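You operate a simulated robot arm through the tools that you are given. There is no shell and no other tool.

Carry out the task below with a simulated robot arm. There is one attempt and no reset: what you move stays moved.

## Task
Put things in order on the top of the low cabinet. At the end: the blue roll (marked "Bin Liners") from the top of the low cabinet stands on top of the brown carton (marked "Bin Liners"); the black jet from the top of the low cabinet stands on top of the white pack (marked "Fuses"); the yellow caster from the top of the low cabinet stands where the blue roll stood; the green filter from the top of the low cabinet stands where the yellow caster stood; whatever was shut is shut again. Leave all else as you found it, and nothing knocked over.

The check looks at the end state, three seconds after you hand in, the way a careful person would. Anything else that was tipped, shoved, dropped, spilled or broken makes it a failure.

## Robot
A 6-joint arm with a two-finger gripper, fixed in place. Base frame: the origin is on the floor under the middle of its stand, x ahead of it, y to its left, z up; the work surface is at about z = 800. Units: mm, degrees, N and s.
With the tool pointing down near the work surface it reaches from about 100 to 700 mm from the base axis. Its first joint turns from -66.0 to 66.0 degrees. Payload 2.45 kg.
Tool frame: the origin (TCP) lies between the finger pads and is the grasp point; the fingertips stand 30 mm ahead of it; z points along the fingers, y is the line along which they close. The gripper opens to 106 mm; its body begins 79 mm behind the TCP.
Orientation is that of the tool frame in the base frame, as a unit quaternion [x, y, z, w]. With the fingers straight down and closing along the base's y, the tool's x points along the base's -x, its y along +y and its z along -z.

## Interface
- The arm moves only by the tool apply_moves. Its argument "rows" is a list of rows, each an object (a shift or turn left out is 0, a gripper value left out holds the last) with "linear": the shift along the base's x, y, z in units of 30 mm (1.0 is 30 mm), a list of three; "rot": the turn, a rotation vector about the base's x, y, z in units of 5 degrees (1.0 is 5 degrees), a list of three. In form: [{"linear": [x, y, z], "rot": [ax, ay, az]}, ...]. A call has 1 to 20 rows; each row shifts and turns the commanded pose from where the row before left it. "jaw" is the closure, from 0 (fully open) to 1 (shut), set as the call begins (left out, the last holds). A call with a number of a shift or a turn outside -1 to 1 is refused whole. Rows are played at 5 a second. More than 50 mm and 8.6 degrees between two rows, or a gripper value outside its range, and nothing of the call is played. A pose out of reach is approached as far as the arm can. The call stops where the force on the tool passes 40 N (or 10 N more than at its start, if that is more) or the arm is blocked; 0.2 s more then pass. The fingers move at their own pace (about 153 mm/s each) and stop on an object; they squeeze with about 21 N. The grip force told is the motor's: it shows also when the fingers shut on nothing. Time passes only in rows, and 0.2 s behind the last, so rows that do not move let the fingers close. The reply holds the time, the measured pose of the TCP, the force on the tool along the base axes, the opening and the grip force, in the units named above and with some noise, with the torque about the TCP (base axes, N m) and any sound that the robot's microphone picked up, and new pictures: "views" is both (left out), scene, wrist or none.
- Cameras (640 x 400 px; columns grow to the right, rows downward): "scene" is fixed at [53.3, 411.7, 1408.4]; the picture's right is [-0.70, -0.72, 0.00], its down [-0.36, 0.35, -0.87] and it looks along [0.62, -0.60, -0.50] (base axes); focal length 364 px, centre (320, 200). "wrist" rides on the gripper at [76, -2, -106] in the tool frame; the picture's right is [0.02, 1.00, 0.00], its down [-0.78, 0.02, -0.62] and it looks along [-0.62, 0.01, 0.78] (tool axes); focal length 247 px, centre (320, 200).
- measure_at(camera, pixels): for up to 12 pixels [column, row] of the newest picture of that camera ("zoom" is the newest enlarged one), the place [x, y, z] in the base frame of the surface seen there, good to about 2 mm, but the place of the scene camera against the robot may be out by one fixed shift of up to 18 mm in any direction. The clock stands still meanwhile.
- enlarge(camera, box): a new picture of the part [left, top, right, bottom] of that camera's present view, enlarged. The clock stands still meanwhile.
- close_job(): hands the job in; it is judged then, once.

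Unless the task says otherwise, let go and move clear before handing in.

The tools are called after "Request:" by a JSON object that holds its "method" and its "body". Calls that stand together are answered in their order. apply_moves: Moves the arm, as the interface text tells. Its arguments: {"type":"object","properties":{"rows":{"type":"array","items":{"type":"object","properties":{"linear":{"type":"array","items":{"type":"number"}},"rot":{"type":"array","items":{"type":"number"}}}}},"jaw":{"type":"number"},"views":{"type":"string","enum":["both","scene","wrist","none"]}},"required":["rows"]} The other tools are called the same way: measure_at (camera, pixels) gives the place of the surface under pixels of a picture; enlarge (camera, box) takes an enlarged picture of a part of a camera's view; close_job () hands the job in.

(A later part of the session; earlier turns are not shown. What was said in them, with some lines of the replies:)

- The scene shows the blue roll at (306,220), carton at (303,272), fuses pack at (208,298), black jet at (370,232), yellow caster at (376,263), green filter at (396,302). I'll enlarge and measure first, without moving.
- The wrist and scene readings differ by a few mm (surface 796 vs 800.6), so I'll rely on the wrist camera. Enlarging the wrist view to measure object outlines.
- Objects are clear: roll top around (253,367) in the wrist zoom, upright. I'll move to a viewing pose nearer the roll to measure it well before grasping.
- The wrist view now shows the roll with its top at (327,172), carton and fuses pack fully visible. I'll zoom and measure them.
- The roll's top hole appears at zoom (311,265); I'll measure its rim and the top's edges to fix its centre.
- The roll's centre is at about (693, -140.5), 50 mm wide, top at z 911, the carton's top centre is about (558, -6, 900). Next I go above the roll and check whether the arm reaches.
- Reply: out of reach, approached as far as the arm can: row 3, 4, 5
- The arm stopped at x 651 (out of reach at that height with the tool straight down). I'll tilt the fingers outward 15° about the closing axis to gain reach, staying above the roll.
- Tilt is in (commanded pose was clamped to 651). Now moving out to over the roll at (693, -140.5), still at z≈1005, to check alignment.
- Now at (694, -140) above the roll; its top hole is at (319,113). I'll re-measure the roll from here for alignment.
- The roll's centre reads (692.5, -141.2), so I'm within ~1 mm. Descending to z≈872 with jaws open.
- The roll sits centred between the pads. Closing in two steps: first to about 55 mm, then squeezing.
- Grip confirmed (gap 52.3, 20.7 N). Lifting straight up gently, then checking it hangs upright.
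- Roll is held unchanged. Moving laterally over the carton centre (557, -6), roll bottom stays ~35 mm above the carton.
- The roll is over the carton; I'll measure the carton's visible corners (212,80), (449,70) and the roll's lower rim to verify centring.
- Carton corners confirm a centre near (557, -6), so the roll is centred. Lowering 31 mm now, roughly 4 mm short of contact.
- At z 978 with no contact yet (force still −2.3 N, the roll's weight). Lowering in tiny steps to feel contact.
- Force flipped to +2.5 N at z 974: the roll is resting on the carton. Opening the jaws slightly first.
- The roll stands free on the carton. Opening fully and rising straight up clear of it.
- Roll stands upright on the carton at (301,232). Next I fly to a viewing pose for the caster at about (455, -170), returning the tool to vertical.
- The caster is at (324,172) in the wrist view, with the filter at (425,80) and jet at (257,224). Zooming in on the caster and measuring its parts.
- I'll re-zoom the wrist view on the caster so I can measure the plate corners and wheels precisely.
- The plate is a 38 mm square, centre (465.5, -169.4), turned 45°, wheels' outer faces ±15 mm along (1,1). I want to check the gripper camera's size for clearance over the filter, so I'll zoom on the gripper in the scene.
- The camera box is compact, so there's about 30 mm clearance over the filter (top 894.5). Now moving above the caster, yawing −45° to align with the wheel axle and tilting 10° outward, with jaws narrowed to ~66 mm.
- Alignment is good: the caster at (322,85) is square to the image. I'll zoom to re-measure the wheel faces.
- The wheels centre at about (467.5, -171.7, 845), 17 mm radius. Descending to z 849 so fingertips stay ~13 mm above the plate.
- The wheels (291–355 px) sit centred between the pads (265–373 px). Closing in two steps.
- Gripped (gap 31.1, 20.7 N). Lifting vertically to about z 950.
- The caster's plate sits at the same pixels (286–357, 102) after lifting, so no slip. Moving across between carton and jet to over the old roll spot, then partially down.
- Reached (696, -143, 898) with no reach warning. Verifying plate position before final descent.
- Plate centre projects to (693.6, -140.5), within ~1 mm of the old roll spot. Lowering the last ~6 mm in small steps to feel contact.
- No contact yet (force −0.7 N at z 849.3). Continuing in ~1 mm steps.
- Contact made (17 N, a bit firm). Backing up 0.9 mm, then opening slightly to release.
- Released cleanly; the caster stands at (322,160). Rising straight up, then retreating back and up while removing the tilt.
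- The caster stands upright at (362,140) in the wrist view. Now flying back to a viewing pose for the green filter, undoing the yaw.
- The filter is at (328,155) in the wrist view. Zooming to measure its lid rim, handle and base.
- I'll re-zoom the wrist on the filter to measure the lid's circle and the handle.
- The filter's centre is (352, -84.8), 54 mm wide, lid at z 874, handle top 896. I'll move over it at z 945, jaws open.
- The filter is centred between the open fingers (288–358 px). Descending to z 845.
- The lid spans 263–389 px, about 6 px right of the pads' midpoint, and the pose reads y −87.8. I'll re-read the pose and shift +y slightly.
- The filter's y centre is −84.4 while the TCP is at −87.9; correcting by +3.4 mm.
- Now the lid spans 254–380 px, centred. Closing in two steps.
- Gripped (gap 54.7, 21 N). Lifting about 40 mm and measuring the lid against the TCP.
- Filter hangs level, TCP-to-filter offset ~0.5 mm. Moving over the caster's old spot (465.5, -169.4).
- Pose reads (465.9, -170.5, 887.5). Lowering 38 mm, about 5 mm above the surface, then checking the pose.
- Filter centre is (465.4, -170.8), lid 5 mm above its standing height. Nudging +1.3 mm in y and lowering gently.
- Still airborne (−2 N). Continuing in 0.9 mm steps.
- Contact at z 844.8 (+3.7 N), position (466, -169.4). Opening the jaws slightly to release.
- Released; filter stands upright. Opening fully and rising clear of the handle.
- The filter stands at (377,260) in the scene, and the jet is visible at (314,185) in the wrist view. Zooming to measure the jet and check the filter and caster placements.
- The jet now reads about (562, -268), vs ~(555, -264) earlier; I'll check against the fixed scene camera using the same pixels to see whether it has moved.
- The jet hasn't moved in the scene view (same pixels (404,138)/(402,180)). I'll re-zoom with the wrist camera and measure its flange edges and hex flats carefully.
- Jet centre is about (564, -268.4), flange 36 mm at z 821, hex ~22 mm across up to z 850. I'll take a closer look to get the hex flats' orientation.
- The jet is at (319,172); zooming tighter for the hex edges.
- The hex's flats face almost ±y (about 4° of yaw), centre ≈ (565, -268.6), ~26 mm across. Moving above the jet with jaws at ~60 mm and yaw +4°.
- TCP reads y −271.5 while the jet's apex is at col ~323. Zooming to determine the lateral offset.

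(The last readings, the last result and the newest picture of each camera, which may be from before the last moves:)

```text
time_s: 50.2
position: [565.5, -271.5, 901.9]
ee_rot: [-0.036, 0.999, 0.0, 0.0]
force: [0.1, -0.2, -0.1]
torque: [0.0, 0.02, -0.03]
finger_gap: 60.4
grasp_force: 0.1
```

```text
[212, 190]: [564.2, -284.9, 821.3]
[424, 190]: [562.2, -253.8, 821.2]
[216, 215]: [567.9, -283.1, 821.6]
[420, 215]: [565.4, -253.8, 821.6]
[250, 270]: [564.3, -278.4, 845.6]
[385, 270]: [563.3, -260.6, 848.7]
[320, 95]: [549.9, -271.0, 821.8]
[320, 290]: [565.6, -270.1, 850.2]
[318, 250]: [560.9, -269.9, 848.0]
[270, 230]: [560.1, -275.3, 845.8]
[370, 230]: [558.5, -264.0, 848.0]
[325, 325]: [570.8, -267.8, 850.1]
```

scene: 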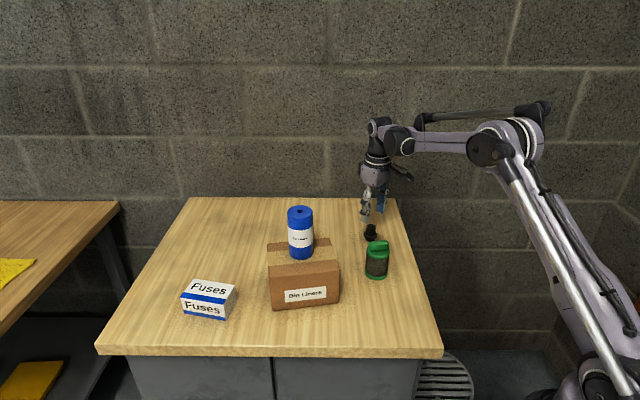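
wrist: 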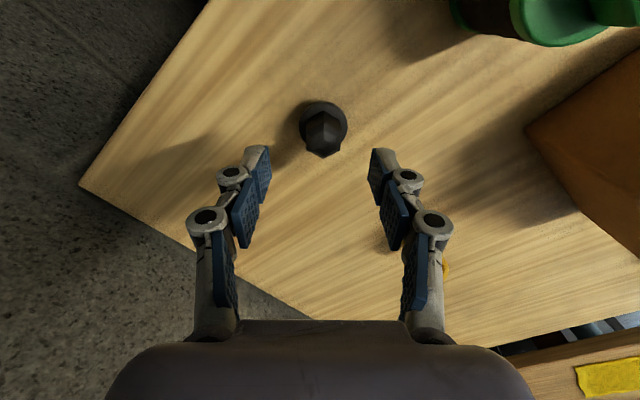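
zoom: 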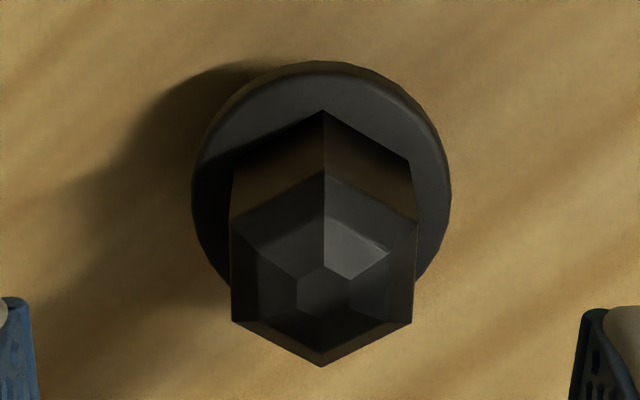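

Yaw is now well aligned with the hex flats; jet centre ≈ (565.5, -269.2). Descending to z≈857 with +2 mm in y.

Request:
{"method": "apply_moves", "body": {"rows": [{"linear": [0, 0.07, -0.5]}, {"linear": [0, 0, -0.5]}, {"linear": [0, 0, -0.45]}, {"linear": [0, 0, 0]}]}}

Request:
{"method": "enlarge", "body": {"camera": "wrist", "box": [230, 100, 410, 280]}}

```text
time_s: 51.2
position: [564.2, -268.6, 856.9]
ee_rot: [-0.036, 0.999, -0.001, 0.0]
force: [0.2, -0.1, 0.5]
torque: [0.02, -0.01, -0.03]
finger_gap: 60.5
grasp_force: 0.1
```

scene: 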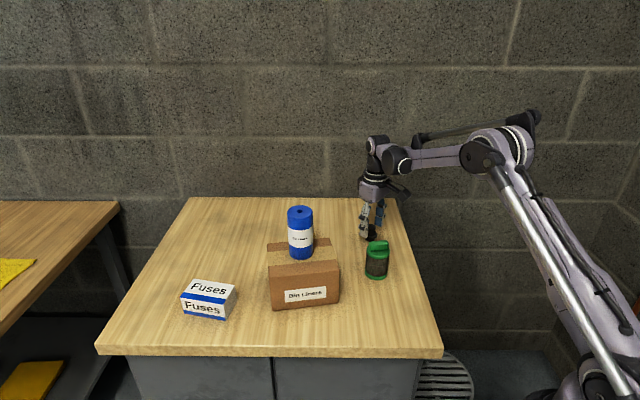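
wrist: 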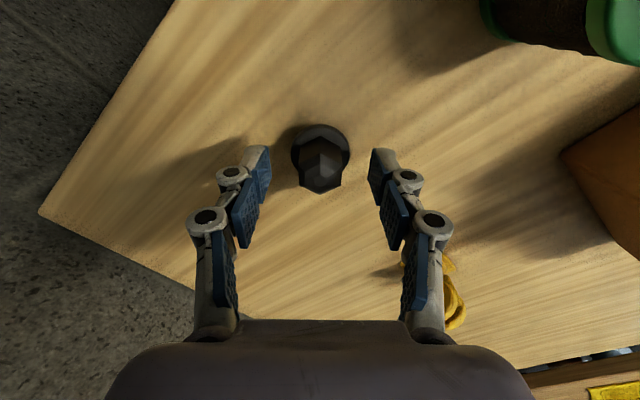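

```text
2.22 times, centred on (320, 190) of wrist
```

zoom: 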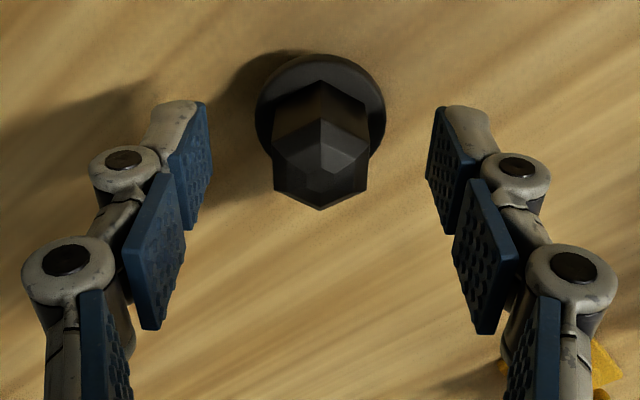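

The hex is centred between the pads. Before closing, I'll measure the actual fingertip height to be sure the tips won't hit the jet's flange (z 821).

Request:
{"method": "measure_at", "body": {"camera": "zoom", "pixels": [[180, 103], [205, 106], [155, 115], [150, 140], [450, 108], [475, 112], [487, 130], [440, 115], [200, 150], [440, 160], [185, 220], [447, 225]]}}

```text
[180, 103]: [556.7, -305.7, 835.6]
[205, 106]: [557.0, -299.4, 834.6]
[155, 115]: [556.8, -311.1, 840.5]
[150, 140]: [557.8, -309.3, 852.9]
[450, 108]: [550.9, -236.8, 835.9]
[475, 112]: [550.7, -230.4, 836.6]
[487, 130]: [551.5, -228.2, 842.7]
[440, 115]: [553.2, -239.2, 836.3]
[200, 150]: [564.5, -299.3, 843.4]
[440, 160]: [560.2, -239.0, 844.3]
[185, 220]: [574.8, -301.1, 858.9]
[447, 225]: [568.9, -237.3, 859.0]
```

Tips are at z ≈ 834 now, above the flange with margin. Lowering 3 mm for a deeper hold and closing to ~33 mm, then gripping.

Request:
{"method": "apply_moves", "body": {"rows": [{"linear": [0.02, 0, -0.1]}, {"linear": [0, 0, 0]}], "views": "none"}}

Request:
{"method": "apply_moves", "body": {"rows": [{"linear": [0, 0, 0]}, {"linear": [0, 0, 0]}], "jaw": 0.69, "views": "wrist"}}

Request:
{"method": "enlarge", "body": {"camera": "wrist", "box": [250, 110, 390, 230]}}

```text
time_s: 51.8
position: [565.7, -267.8, 854.1]
ee_rot: [-0.036, 0.999, -0.001, 0.0]
force: [-0.6, 0.0, -0.1]
torque: [0.02, 0.02, 0.0]
finger_gap: 60.4
grasp_force: 0.1
```

```text
time_s: 52.4
position: [565.9, -269.1, 854.1]
ee_rot: [-0.034, 0.999, 0.0, 0.001]
force: [-0.5, -0.1, 0.1]
torque: [0.03, 0.06, 0.03]
finger_gap: 33.1
grasp_force: 0.1
```

wrist: 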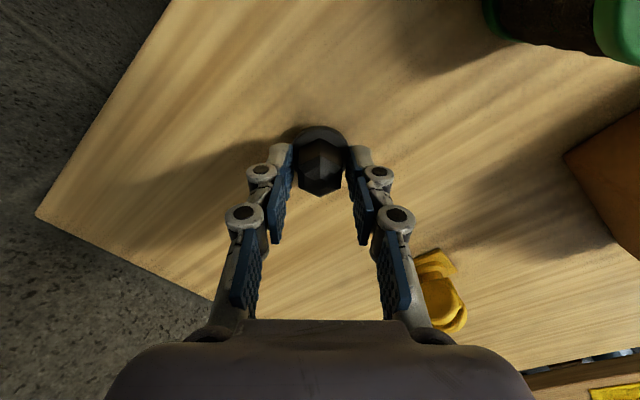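

```text
3.33 times, centred on (320, 170) of wrist
```

zoom: 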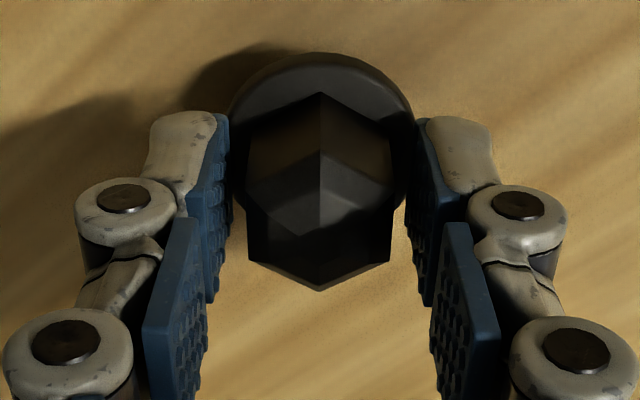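

Pads straddle the hex evenly above the flange; measuring tip height once more, then gripping.

Request:
{"method": "measure_at", "body": {"camera": "zoom", "pixels": [[220, 118], [430, 120], [170, 120], [320, 70], [240, 150], [405, 150]]}}

Request:
{"method": "apply_moves", "body": {"rows": [{"linear": [0, 0, 0]}, {"linear": [0, 0, 0]}, {"linear": [0, 0, 0]}], "jaw": 1}}

```text
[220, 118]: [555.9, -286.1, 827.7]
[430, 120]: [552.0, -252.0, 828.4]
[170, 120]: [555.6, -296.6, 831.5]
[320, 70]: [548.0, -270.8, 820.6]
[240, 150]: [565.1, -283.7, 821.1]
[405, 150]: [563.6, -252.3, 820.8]
```

```text
time_s: 53.2
position: [564.9, -267.9, 854.5]
ee_rot: [-0.035, 0.999, 0.0, 0.001]
force: [0.1, 0.9, 0.2]
torque: [0.01, 0.01, -0.02]
finger_gap: 27.7
grasp_force: 21.3
```

scene: 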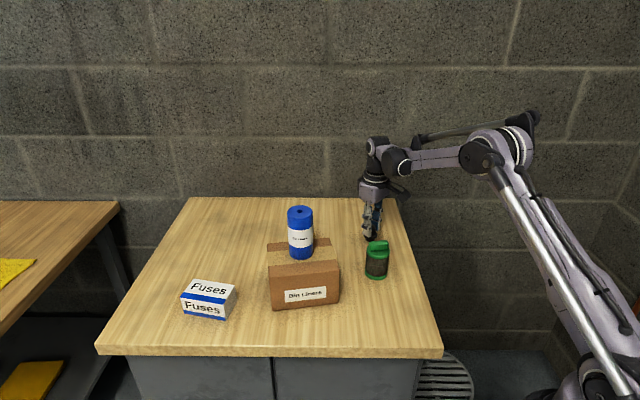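
wrist: 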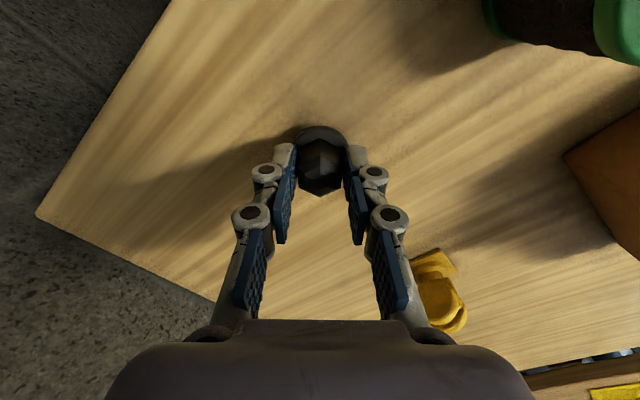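

Gripped at 27.7 mm, 21 N. Lifting straight up and checking the jet comes along unchanged.

Request:
{"method": "apply_moves", "body": {"rows": [{"linear": [0, 0, 0.3]}, {"linear": [0, 0, 0.6]}, {"linear": [0, 0, 0.9]}, {"linear": [0, 0, 0.9]}, {"linear": [0, 0, 0]}]}}

Request:
{"method": "enlarge", "body": {"camera": "wrist", "box": [250, 110, 390, 230]}}

```text
time_s: 54.4
position: [564.5, -267.3, 936.9]
ee_rot: [-0.036, 0.999, 0.0, 0.001]
force: [-0.5, 0.1, -1.2]
torque: [-0.01, 0.02, 0.01]
finger_gap: 27.7
grasp_force: 20.8
```

scene: 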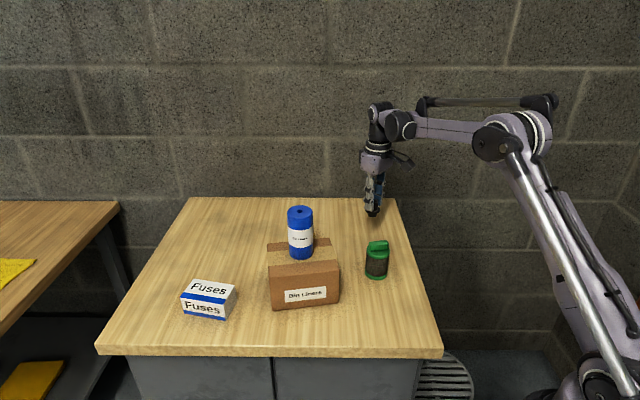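
wrist: 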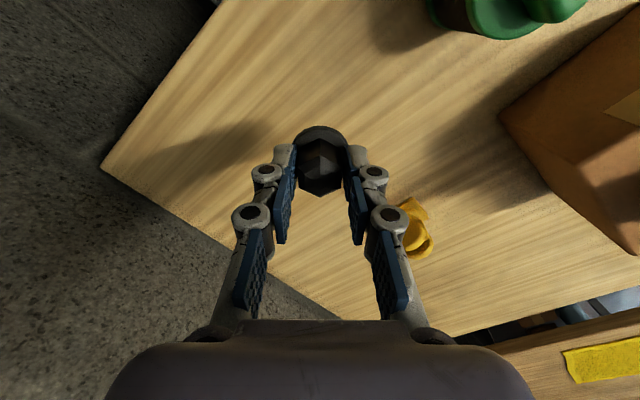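

```text
3.33 times, centred on (320, 170) of wrist
```

zoom: 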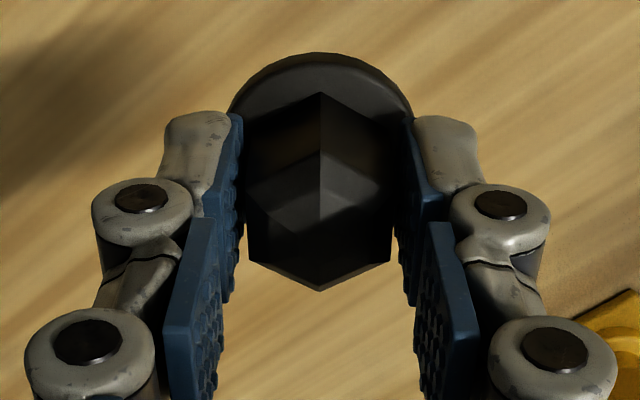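

The jet is held exactly as before (flange rim at row 52, apex at 290 in zoom). Now raising and carrying it around the robot side of the roll/carton toward the fuses pack.

Request:
{"method": "apply_moves", "body": {"rows": [{"linear": [-1, 0.56, 0.86]}, {"linear": [-1, 0.56, 0.86]}, {"linear": [-1, 0.56, 0.86]}, {"linear": [-1, 0.56, 0.86]}, {"linear": [0, 0.96, 0]}, {"linear": [0, 0.96, 0]}, {"linear": [0, 0.96, 0]}, {"linear": [0, 0.96, 0]}, {"linear": [0, 0.96, 0]}, {"linear": [0, 0.96, 0]}, {"linear": [0, 0.96, 0]}, {"linear": [0, 0.96, 0]}, {"linear": [0, 0.96, 0]}, {"linear": [0, 0.96, 0]}, {"linear": [0, 0.96, 0]}, {"linear": [0, 0.96, 0]}, {"linear": [0, 0.96, 0]}, {"linear": [0, 0, 0]}]}}

```text
time_s: 58.2
position: [444.4, 175.1, 1039.0]
ee_rot: [-0.034, 0.999, 0.0, 0.001]
force: [-0.6, 0.1, 0.0]
torque: [0.02, 0.03, 0.03]
finger_gap: 27.6
grasp_force: 20.3
```

scene: 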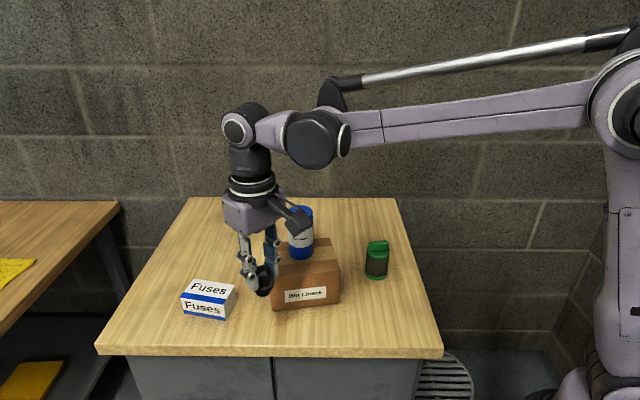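
wrist: 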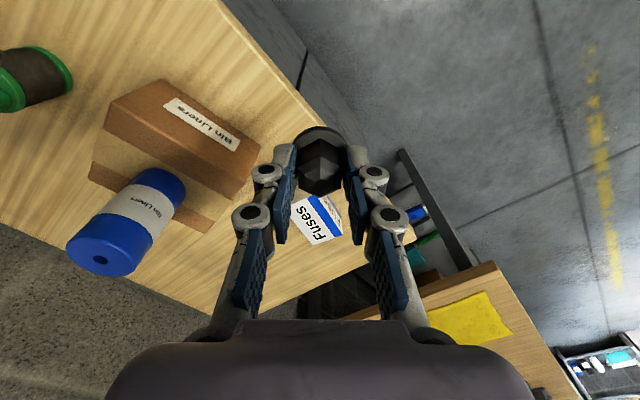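

The jet is still held; the pack is visible between the fingers at (318,218). Zooming on the pack from both cameras to measure it.

Request:
{"method": "enlarge", "body": {"camera": "wrist", "box": [280, 180, 350, 260]}}

Request:
{"method": "measure_at", "body": {"camera": "zoom", "pixels": [[220, 140], [320, 120], [345, 130], [410, 290], [300, 345], [190, 230], [280, 250], [370, 220], [230, 200], [300, 320], [350, 300], [440, 180]]}}

Request:
{"method": "enlarge", "body": {"camera": "scene", "box": [160, 260, 260, 340]}}

```text
5.00 times, centred on (315, 220) of wrist
```

zoom: 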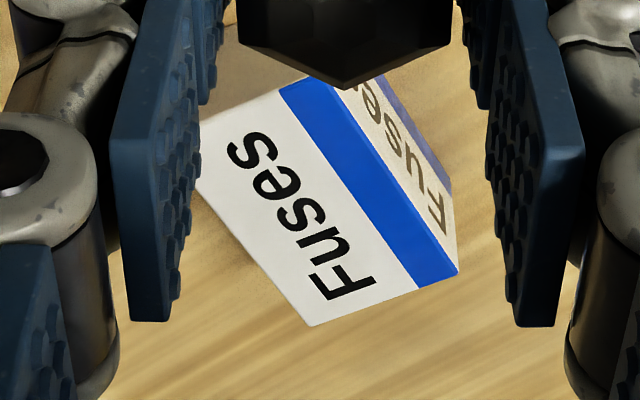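

```text
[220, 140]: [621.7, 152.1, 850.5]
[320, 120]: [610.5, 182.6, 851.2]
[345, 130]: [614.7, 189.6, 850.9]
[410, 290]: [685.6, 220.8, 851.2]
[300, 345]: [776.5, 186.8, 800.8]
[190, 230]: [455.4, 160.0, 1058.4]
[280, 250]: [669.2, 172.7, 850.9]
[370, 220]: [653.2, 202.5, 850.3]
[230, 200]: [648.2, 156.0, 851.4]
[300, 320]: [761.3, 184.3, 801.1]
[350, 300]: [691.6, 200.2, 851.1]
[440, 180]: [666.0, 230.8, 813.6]
```

```text
5.00 times, centred on (210, 300) of scene
```

zoom: 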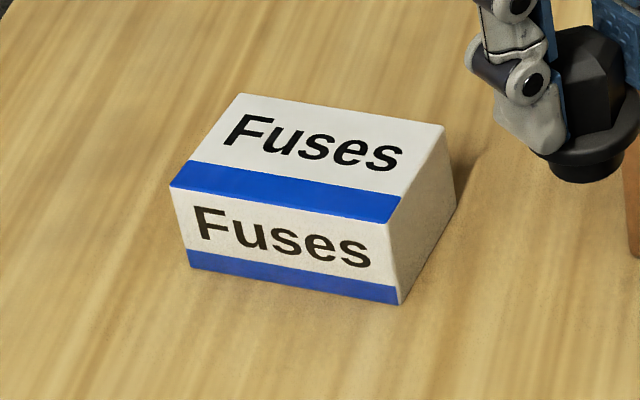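

The scene zoom shows the pack's top corners at (240,94), (444,128), (388,222), (171,187). I'll measure those, then re-zoom the wrist for its own estimate.

Request:
{"method": "measure_at", "body": {"camera": "zoom", "pixels": [[242, 98], [438, 131], [386, 217], [176, 185], [310, 155], [340, 113], [415, 175], [280, 204], [205, 140]]}}

Request:
{"method": "enlarge", "body": {"camera": "wrist", "box": [280, 180, 350, 260]}}

Request:
{"method": "measure_at", "body": {"camera": "zoom", "pixels": [[312, 318], [410, 286], [365, 300], [452, 268], [390, 170], [345, 97], [318, 80], [285, 93], [240, 110], [206, 125], [250, 230], [280, 280]]}}

```text
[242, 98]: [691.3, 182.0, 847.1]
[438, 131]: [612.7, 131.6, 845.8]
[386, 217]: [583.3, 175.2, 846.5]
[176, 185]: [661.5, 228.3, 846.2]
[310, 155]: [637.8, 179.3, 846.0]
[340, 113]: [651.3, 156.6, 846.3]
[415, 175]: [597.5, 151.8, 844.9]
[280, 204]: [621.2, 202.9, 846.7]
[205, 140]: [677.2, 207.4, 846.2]
```

```text
5.00 times, centred on (315, 220) of wrist
```

zoom: 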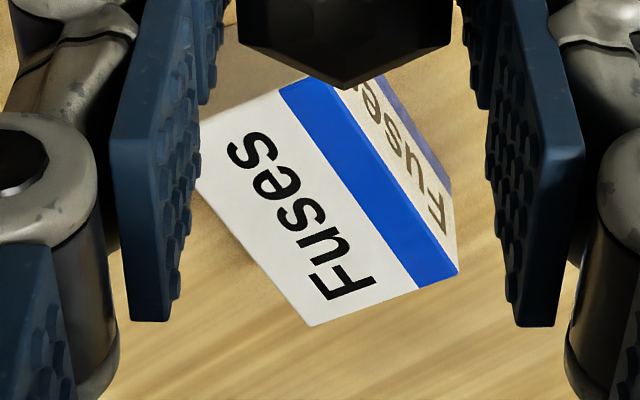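

```text
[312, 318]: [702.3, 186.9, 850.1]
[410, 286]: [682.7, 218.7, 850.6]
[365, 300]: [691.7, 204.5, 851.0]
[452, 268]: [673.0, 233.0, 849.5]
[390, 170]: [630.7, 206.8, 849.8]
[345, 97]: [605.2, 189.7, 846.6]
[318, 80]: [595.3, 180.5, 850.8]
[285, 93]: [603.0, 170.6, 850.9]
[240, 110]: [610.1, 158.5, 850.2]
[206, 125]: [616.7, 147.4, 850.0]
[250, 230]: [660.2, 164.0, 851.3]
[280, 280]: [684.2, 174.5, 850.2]
```

Pack top centre ≈ (649, 184), z 850.6, about 94×56 mm. Moving the jet above it to z≈945 (jet bottom ~40 mm above the pack).

Request:
{"method": "apply_moves", "body": {"rows": [{"linear": [0.864, 0.038, -0.3]}, {"linear": [0.864, 0.038, -0.3]}, {"linear": [0.864, 0.038, -0.3]}, {"linear": [0.864, 0.038, -0.3]}, {"linear": [0.864, 0.038, -0.3]}, {"linear": [0.864, 0.038, -0.3]}, {"linear": [0.817, 0.033, -0.667]}, {"linear": [0.817, 0.033, -0.667]}, {"linear": [0, 0, 0]}]}}

```text
time_s: 60.2
position: [647.9, 183.3, 944.8]
ee_rot: [-0.034, 0.999, -0.001, 0.001]
force: [0.6, -0.4, -0.6]
torque: [-0.01, -0.02, 0.0]
finger_gap: 27.7
grasp_force: 20.9
```

scene: 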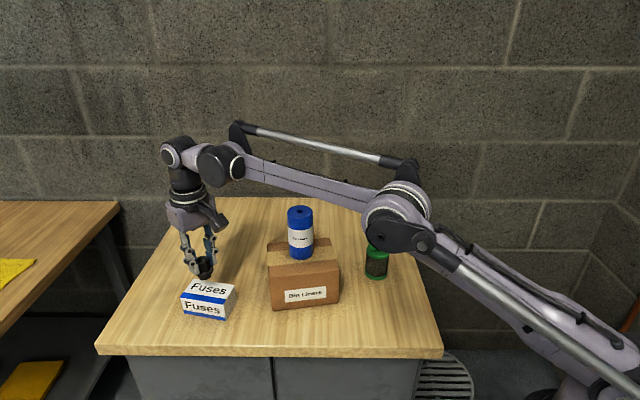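
wrist: 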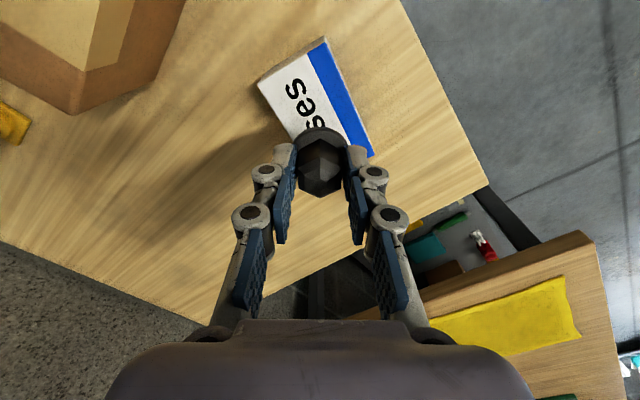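

At (648, 183, 945). I'll verify the pack's corners from here: (323,40), (260,82), (372,156).

Request:
{"method": "measure_at", "body": {"camera": "wrist", "pixels": [[323, 42], [262, 82], [371, 153], [290, 62], [345, 95], [300, 130], [320, 100], [276, 108]]}}

Request:
{"method": "enlarge", "body": {"camera": "scene", "box": [150, 210, 260, 330]}}

```text
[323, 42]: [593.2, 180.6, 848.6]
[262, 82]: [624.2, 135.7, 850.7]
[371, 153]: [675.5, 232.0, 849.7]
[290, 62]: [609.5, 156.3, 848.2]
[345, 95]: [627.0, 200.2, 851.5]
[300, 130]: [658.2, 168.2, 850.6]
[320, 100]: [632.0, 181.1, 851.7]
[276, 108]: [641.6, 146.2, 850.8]
```

```text
3.33 times, centred on (205, 270) of scene
```

zoom: 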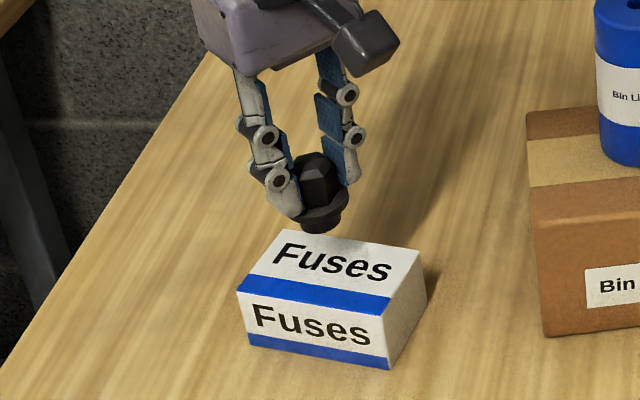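

Centre confirmed at (649.3, 184.3). Lowering to about 4 mm above the pack.

Request:
{"method": "apply_moves", "body": {"rows": [{"linear": [0.04, 0.03, -0.5]}, {"linear": [0, 0, -0.4]}, {"linear": [0, 0, -0.3]}, {"linear": [0, 0, 0]}]}}

Request:
{"method": "enlarge", "body": {"camera": "scene", "box": [150, 210, 260, 330]}}

```text
time_s: 61.2
position: [651.1, 182.9, 907.6]
ee_rot: [-0.035, 0.999, 0.0, 0.001]
force: [0.1, 0.4, -1.6]
torque: [-0.02, 0.0, -0.01]
finger_gap: 28.1
grasp_force: 21.2
```

scene: 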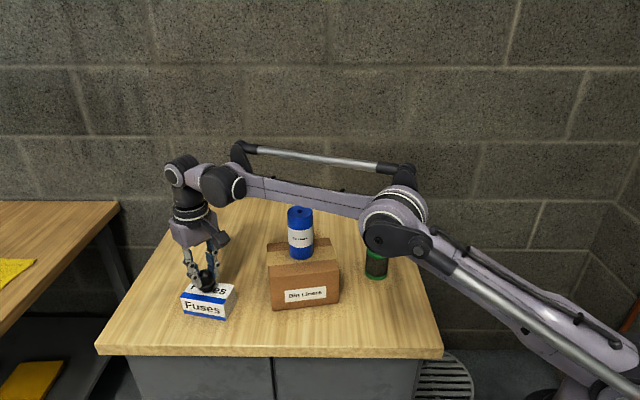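
wrist: 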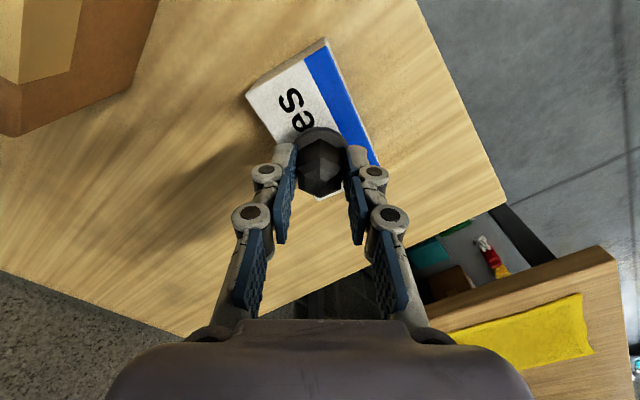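

```text
3.33 times, centred on (205, 270) of scene
```

zoom: 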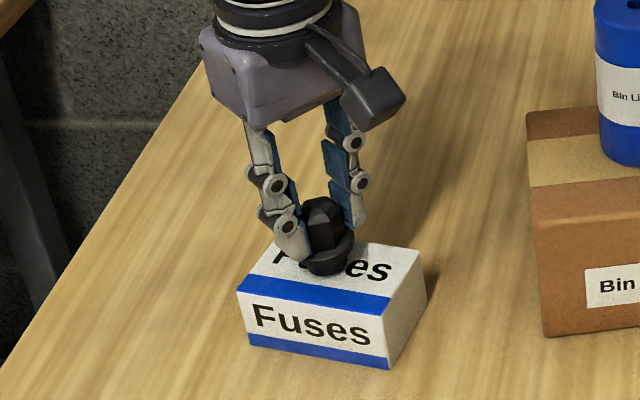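

The jet hovers over the middle of the pack. Lowering in ~1 mm steps, feeling for contact.

Request:
{"method": "apply_moves", "body": {"rows": [{"linear": [-0.03, 0.03, -0.04]}, {"linear": [0, 0, 0]}], "views": "none"}}

Request:
{"method": "apply_moves", "body": {"rows": [{"linear": [0, 0, -0.03]}, {"linear": [0, 0, 0]}], "views": "none"}}

```text
time_s: 61.8
position: [649.1, 185.1, 907.1]
ee_rot: [-0.036, 0.999, 0.0, 0.0]
force: [0.6, -0.5, 0.0]
torque: [-0.01, -0.02, 0.03]
finger_gap: 27.4
grasp_force: 21.3
```

```text
time_s: 62.4
position: [649.3, 185.1, 905.5]
ee_rot: [-0.034, 0.999, 0.0, 0.001]
force: [0.1, 0.3, 0.1]
torque: [-0.02, 0.01, 0.03]
finger_gap: 27.7
grasp_force: 21.2
```

No clear contact yet at z 905.5. Continuing in 0.75 mm steps.

Request:
{"method": "apply_moves", "body": {"rows": [{"linear": [0, 0, -0.025]}, {"linear": [0, 0, 0]}], "views": "none"}}

```text
time_s: 63.0
position: [649.0, 183.4, 907.2]
ee_rot: [-0.035, 0.999, 0.0, 0.001]
force: [0.3, 0.2, -1.1]
torque: [0.01, 0.0, 0.0]
finger_gap: 27.5
grasp_force: 21.0
```

Force −1.1 N (jet's weight still carried). Another small step.

Request:
{"method": "apply_moves", "body": {"rows": [{"linear": [0, 0, -0.03]}, {"linear": [0, 0, 0]}], "views": "none"}}

```text
time_s: 63.6
position: [650.6, 184.4, 904.7]
ee_rot: [-0.036, 0.999, 0.0, 0.001]
force: [0.3, -0.6, -0.7]
torque: [0.01, -0.06, -0.02]
finger_gap: 27.7
grasp_force: 20.8
```

Still about −0.7 N; one more step down.

Request:
{"method": "apply_moves", "body": {"rows": [{"linear": [0, 0, -0.03]}, {"linear": [0, 0, 0]}], "views": "none"}}

```text
time_s: 64.2
position: [649.4, 184.0, 903.8]
ee_rot: [-0.035, 0.999, 0.0, 0.002]
force: [0.0, -0.3, -0.6]
torque: [0.03, 0.0, -0.03]
finger_gap: 28.0
grasp_force: 20.8
```

z 903.8, no contact yet. Another 0.75 mm.

Request:
{"method": "apply_moves", "body": {"rows": [{"linear": [0, 0, -0.025]}, {"linear": [0, 0, 0]}], "views": "none"}}

```text
time_s: 64.8
position: [649.7, 184.6, 904.9]
ee_rot: [-0.035, 0.999, -0.001, 0.001]
force: [1.8, -1.2, 4.1]
torque: [-0.06, -0.02, -0.02]
finger_gap: 27.6
grasp_force: 21.0
```

Contact: force turned to +4.1 N at (649.5, 184.3). Viewing, then opening slightly to release.

Request:
{"method": "apply_moves", "body": {"rows": [{"linear": [0, 0, 0]}, {"linear": [0, 0, 0]}], "jaw": 0.65}}

Request:
{"method": "enlarge", "body": {"camera": "scene", "box": [150, 210, 260, 330]}}

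```text
time_s: 65.4
position: [650.5, 183.9, 903.6]
ee_rot: [-0.035, 0.999, 0.0, 0.001]
force: [0.1, 0.3, -0.8]
torque: [0.0, 0.02, 0.0]
finger_gap: 37.0
grasp_force: 0.0
```

scene: 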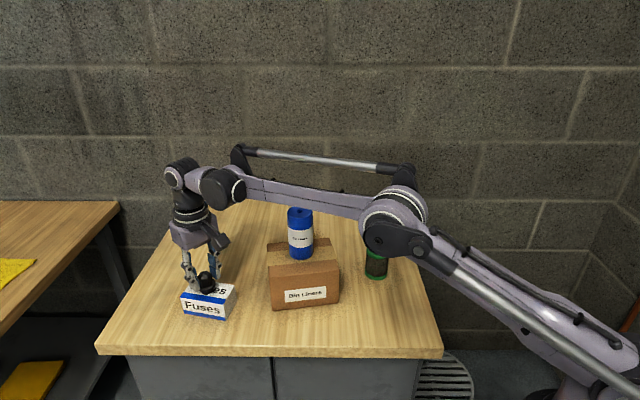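
wrist: 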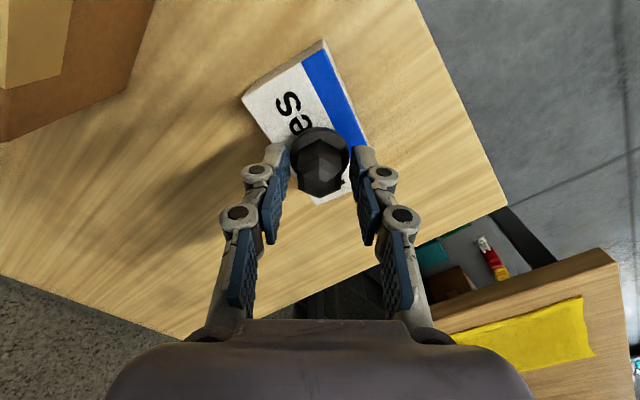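

```text
3.33 times, centred on (205, 270) of scene
```

zoom: 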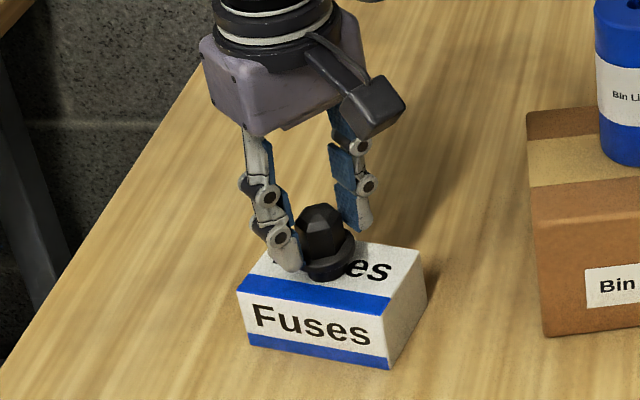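

Released with the jet standing on the pack; zooming the wrist view to check it is upright before moving away.

Request:
{"method": "enlarge", "body": {"camera": "wrist", "box": [250, 110, 390, 230]}}

Request:
{"method": "measure_at", "body": {"camera": "zoom", "pixels": [[320, 65], [240, 150], [400, 150], [320, 240], [270, 170], [370, 170], [320, 220], [320, 150]]}}

```text
3.33 times, centred on (320, 170) of wrist
```

zoom: 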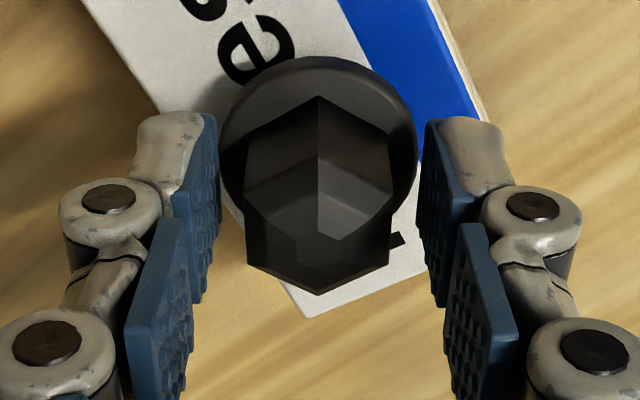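

```text
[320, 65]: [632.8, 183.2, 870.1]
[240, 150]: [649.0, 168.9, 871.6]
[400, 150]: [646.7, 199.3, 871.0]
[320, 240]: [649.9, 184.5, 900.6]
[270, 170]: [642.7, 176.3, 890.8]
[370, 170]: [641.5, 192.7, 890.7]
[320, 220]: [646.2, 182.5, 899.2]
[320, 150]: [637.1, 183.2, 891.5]
```

The jet is level (flange at 871 on all sides, top at 900.6) and stands upright. Opening and rising vertically, then retreating back and up.

Request:
{"method": "apply_moves", "body": {"rows": [{"linear": [0, 0, 0]}, {"linear": [0, 0, 0.4]}, {"linear": [0, 0, 0.6]}, {"linear": [0, 0, 0.6]}, {"linear": [-0.6, 0, 0.6]}, {"linear": [-0.9, 0, 0.8]}, {"linear": [-0.9, 0, 0.8]}, {"linear": [-0.9, 0, 0.8]}, {"linear": [0, 0, 0]}], "jaw": 0.35}}

```text
time_s: 67.4
position: [551.0, 183.4, 1041.5]
ee_rot: [-0.035, 0.999, 0.001, 0.001]
force: [-0.9, -0.4, 0.0]
torque: [-0.03, 0.0, 0.0]
finger_gap: 68.9
grasp_force: 0.0
```

scene: 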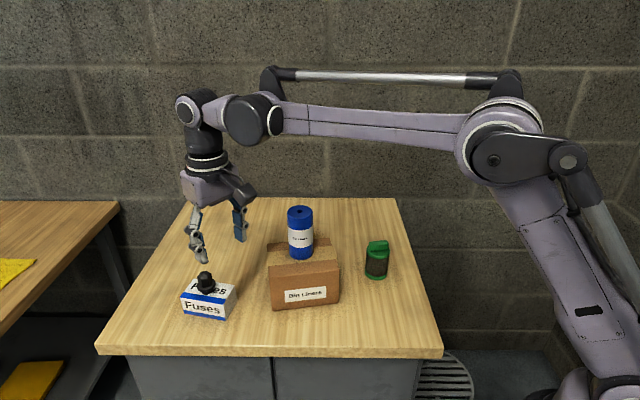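
wrist: 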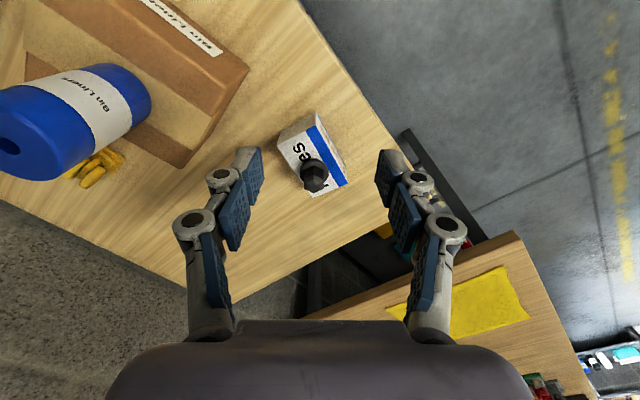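

The jet stands on the pack at (205,281). I'll carry the arm back to around the starting overview pose to verify everything.

Request:
{"method": "apply_moves", "body": {"rows": [{"linear": [-0.95, 0, 0.7]}, {"linear": [-0.95, 0, 0.7]}, {"linear": [-0.95, 0, 0.7]}, {"linear": [-0.95, -0.3, 0.7]}, {"linear": [-0.3, -0.95, 0.7], "rot": [0, 0, -0.4]}, {"linear": [-0.2, -0.95, 0.7], "rot": [0, 0, -0.4]}, {"linear": [0, -0.95, 0.6]}, {"linear": [0, -0.95, 0.6]}, {"linear": [0, -0.95, 0]}, {"linear": [0, -0.95, 0]}, {"linear": [0, -0.95, 0]}, {"linear": [0, -0.95, 0]}, {"linear": [0, -0.95, 0]}, {"linear": [0, -0.95, 0]}, {"linear": [0, -0.95, 0]}, {"linear": [0, -0.95, 0]}, {"linear": [0, -0.9, 0]}, {"linear": [0, 0, 0]}], "jaw": 0}}

```text
time_s: 71.2
position: [421.3, -194.0, 1203.8]
ee_rot: [-0.001, 1.0, 0.0, 0.001]
force: [0.5, 0.5, -0.3]
torque: [0.01, 0.0, -0.02]
finger_gap: 105.9
grasp_force: 0.1
```

scene: 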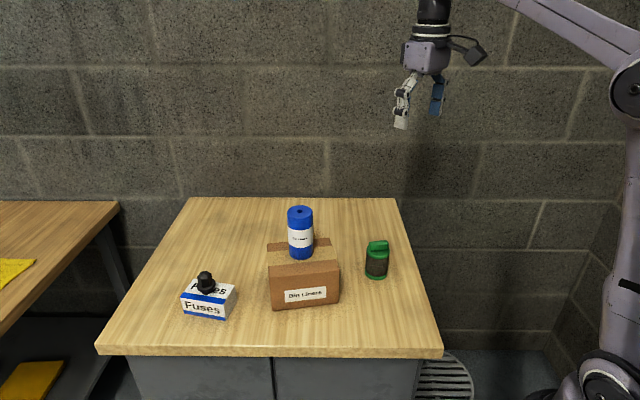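
wrist: 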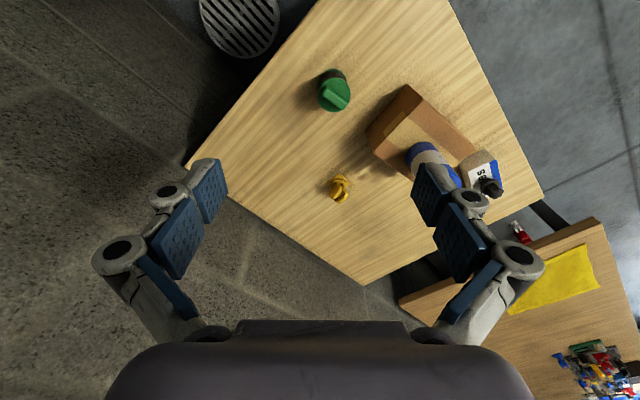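

The overview shows roll on carton, jet on pack, filter and caster in place. Zooming in for a final measurement of caster, filter, carton and pack.

Request:
{"method": "enlarge", "body": {"camera": "wrist", "box": [310, 60, 370, 215]}}

Request:
{"method": "enlarge", "body": {"camera": "scene", "box": [160, 190, 440, 340]}}

Request:
{"method": "measure_at", "body": {"camera": "scene", "pixels": [[268, 247], [268, 265], [183, 296], [195, 281], [303, 280], [376, 245], [376, 277]]}}

Request:
{"method": "measure_at", "body": {"camera": "wrist", "pixels": [[340, 178], [330, 186], [350, 186], [340, 188], [320, 92], [350, 92], [334, 78], [335, 107]]}}

```text
2.58 times, centred on (340, 138) of wrist
```

zoom: 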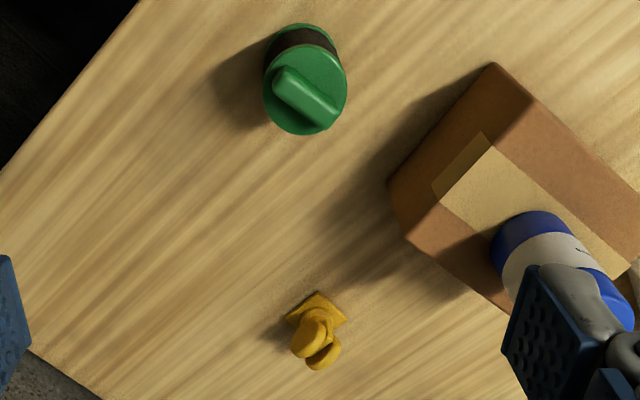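

```text
2.29 times, centred on (300, 265) of scene
```

zoom: 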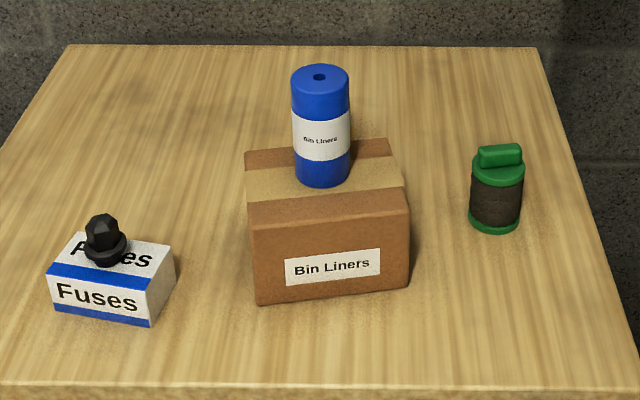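

```text
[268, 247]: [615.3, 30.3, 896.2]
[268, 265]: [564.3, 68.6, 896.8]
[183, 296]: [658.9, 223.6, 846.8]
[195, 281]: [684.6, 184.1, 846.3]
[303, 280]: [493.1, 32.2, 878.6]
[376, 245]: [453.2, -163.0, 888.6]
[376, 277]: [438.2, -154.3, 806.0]
```

```text
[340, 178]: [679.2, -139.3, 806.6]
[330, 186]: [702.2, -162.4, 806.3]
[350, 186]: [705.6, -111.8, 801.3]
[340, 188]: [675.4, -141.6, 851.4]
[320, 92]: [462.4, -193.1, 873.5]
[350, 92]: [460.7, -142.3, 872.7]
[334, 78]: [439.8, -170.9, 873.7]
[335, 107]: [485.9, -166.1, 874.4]
```

Carton and pack read the same as before. I'll take one precise look at the caster's plate to confirm it's on the roll's old spot.

Request:
{"method": "enlarge", "body": {"camera": "wrist", "box": [318, 165, 362, 210]}}

Request:
{"method": "measure_at", "body": {"camera": "wrist", "pixels": [[339, 175], [329, 183], [348, 184], [334, 179], [344, 179], [340, 181]]}}

```text
8.89 times, centred on (340, 188) of wrist
```

zoom: 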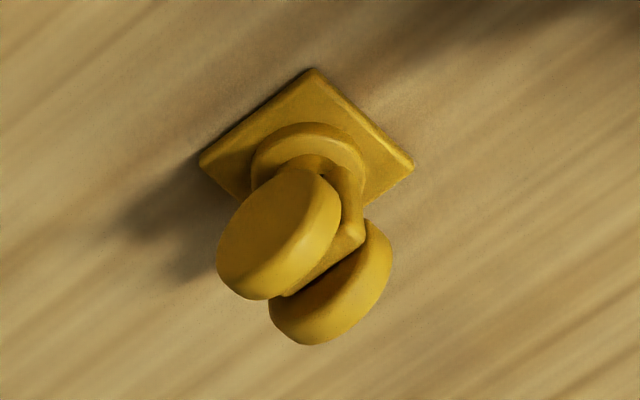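

```text
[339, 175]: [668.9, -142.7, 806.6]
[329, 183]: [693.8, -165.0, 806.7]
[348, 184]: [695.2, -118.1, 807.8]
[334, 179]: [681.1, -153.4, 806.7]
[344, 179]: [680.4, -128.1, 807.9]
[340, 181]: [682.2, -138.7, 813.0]
```

The caster's plate centre measures about (694, -141), matching the roll's old spot (692.6, -141). The filter is at about (465.5, -169), the roll and jet are upright on the carton and pack, and the gripper is empty and clear, so I'm handing in.

Request:
{"method": "close_job", "body": {}}

```text
The job is handed in.
```

The job is handed in, and all four items are where you asked. Final camera checks showed everything upright, with the gripper empty and clear.

- **Blue roll:** it stands near the centre of the brown "Bin Liners" carton's top. The carton did not move.
- **Black jet:** it stands level near the middle of the white "Fuses" pack. The pack's corners read the same as before, within about 3 mm.
- **Yellow caster:** it stands about 2 mm from the blue roll's old spot, facing the way it did before.
- **Green filter:** it stands within about 2 mm of the yellow caster's old spot.

I opened nothing, so nothing needed shutting again. The pictures show nothing else moved or knocked over.
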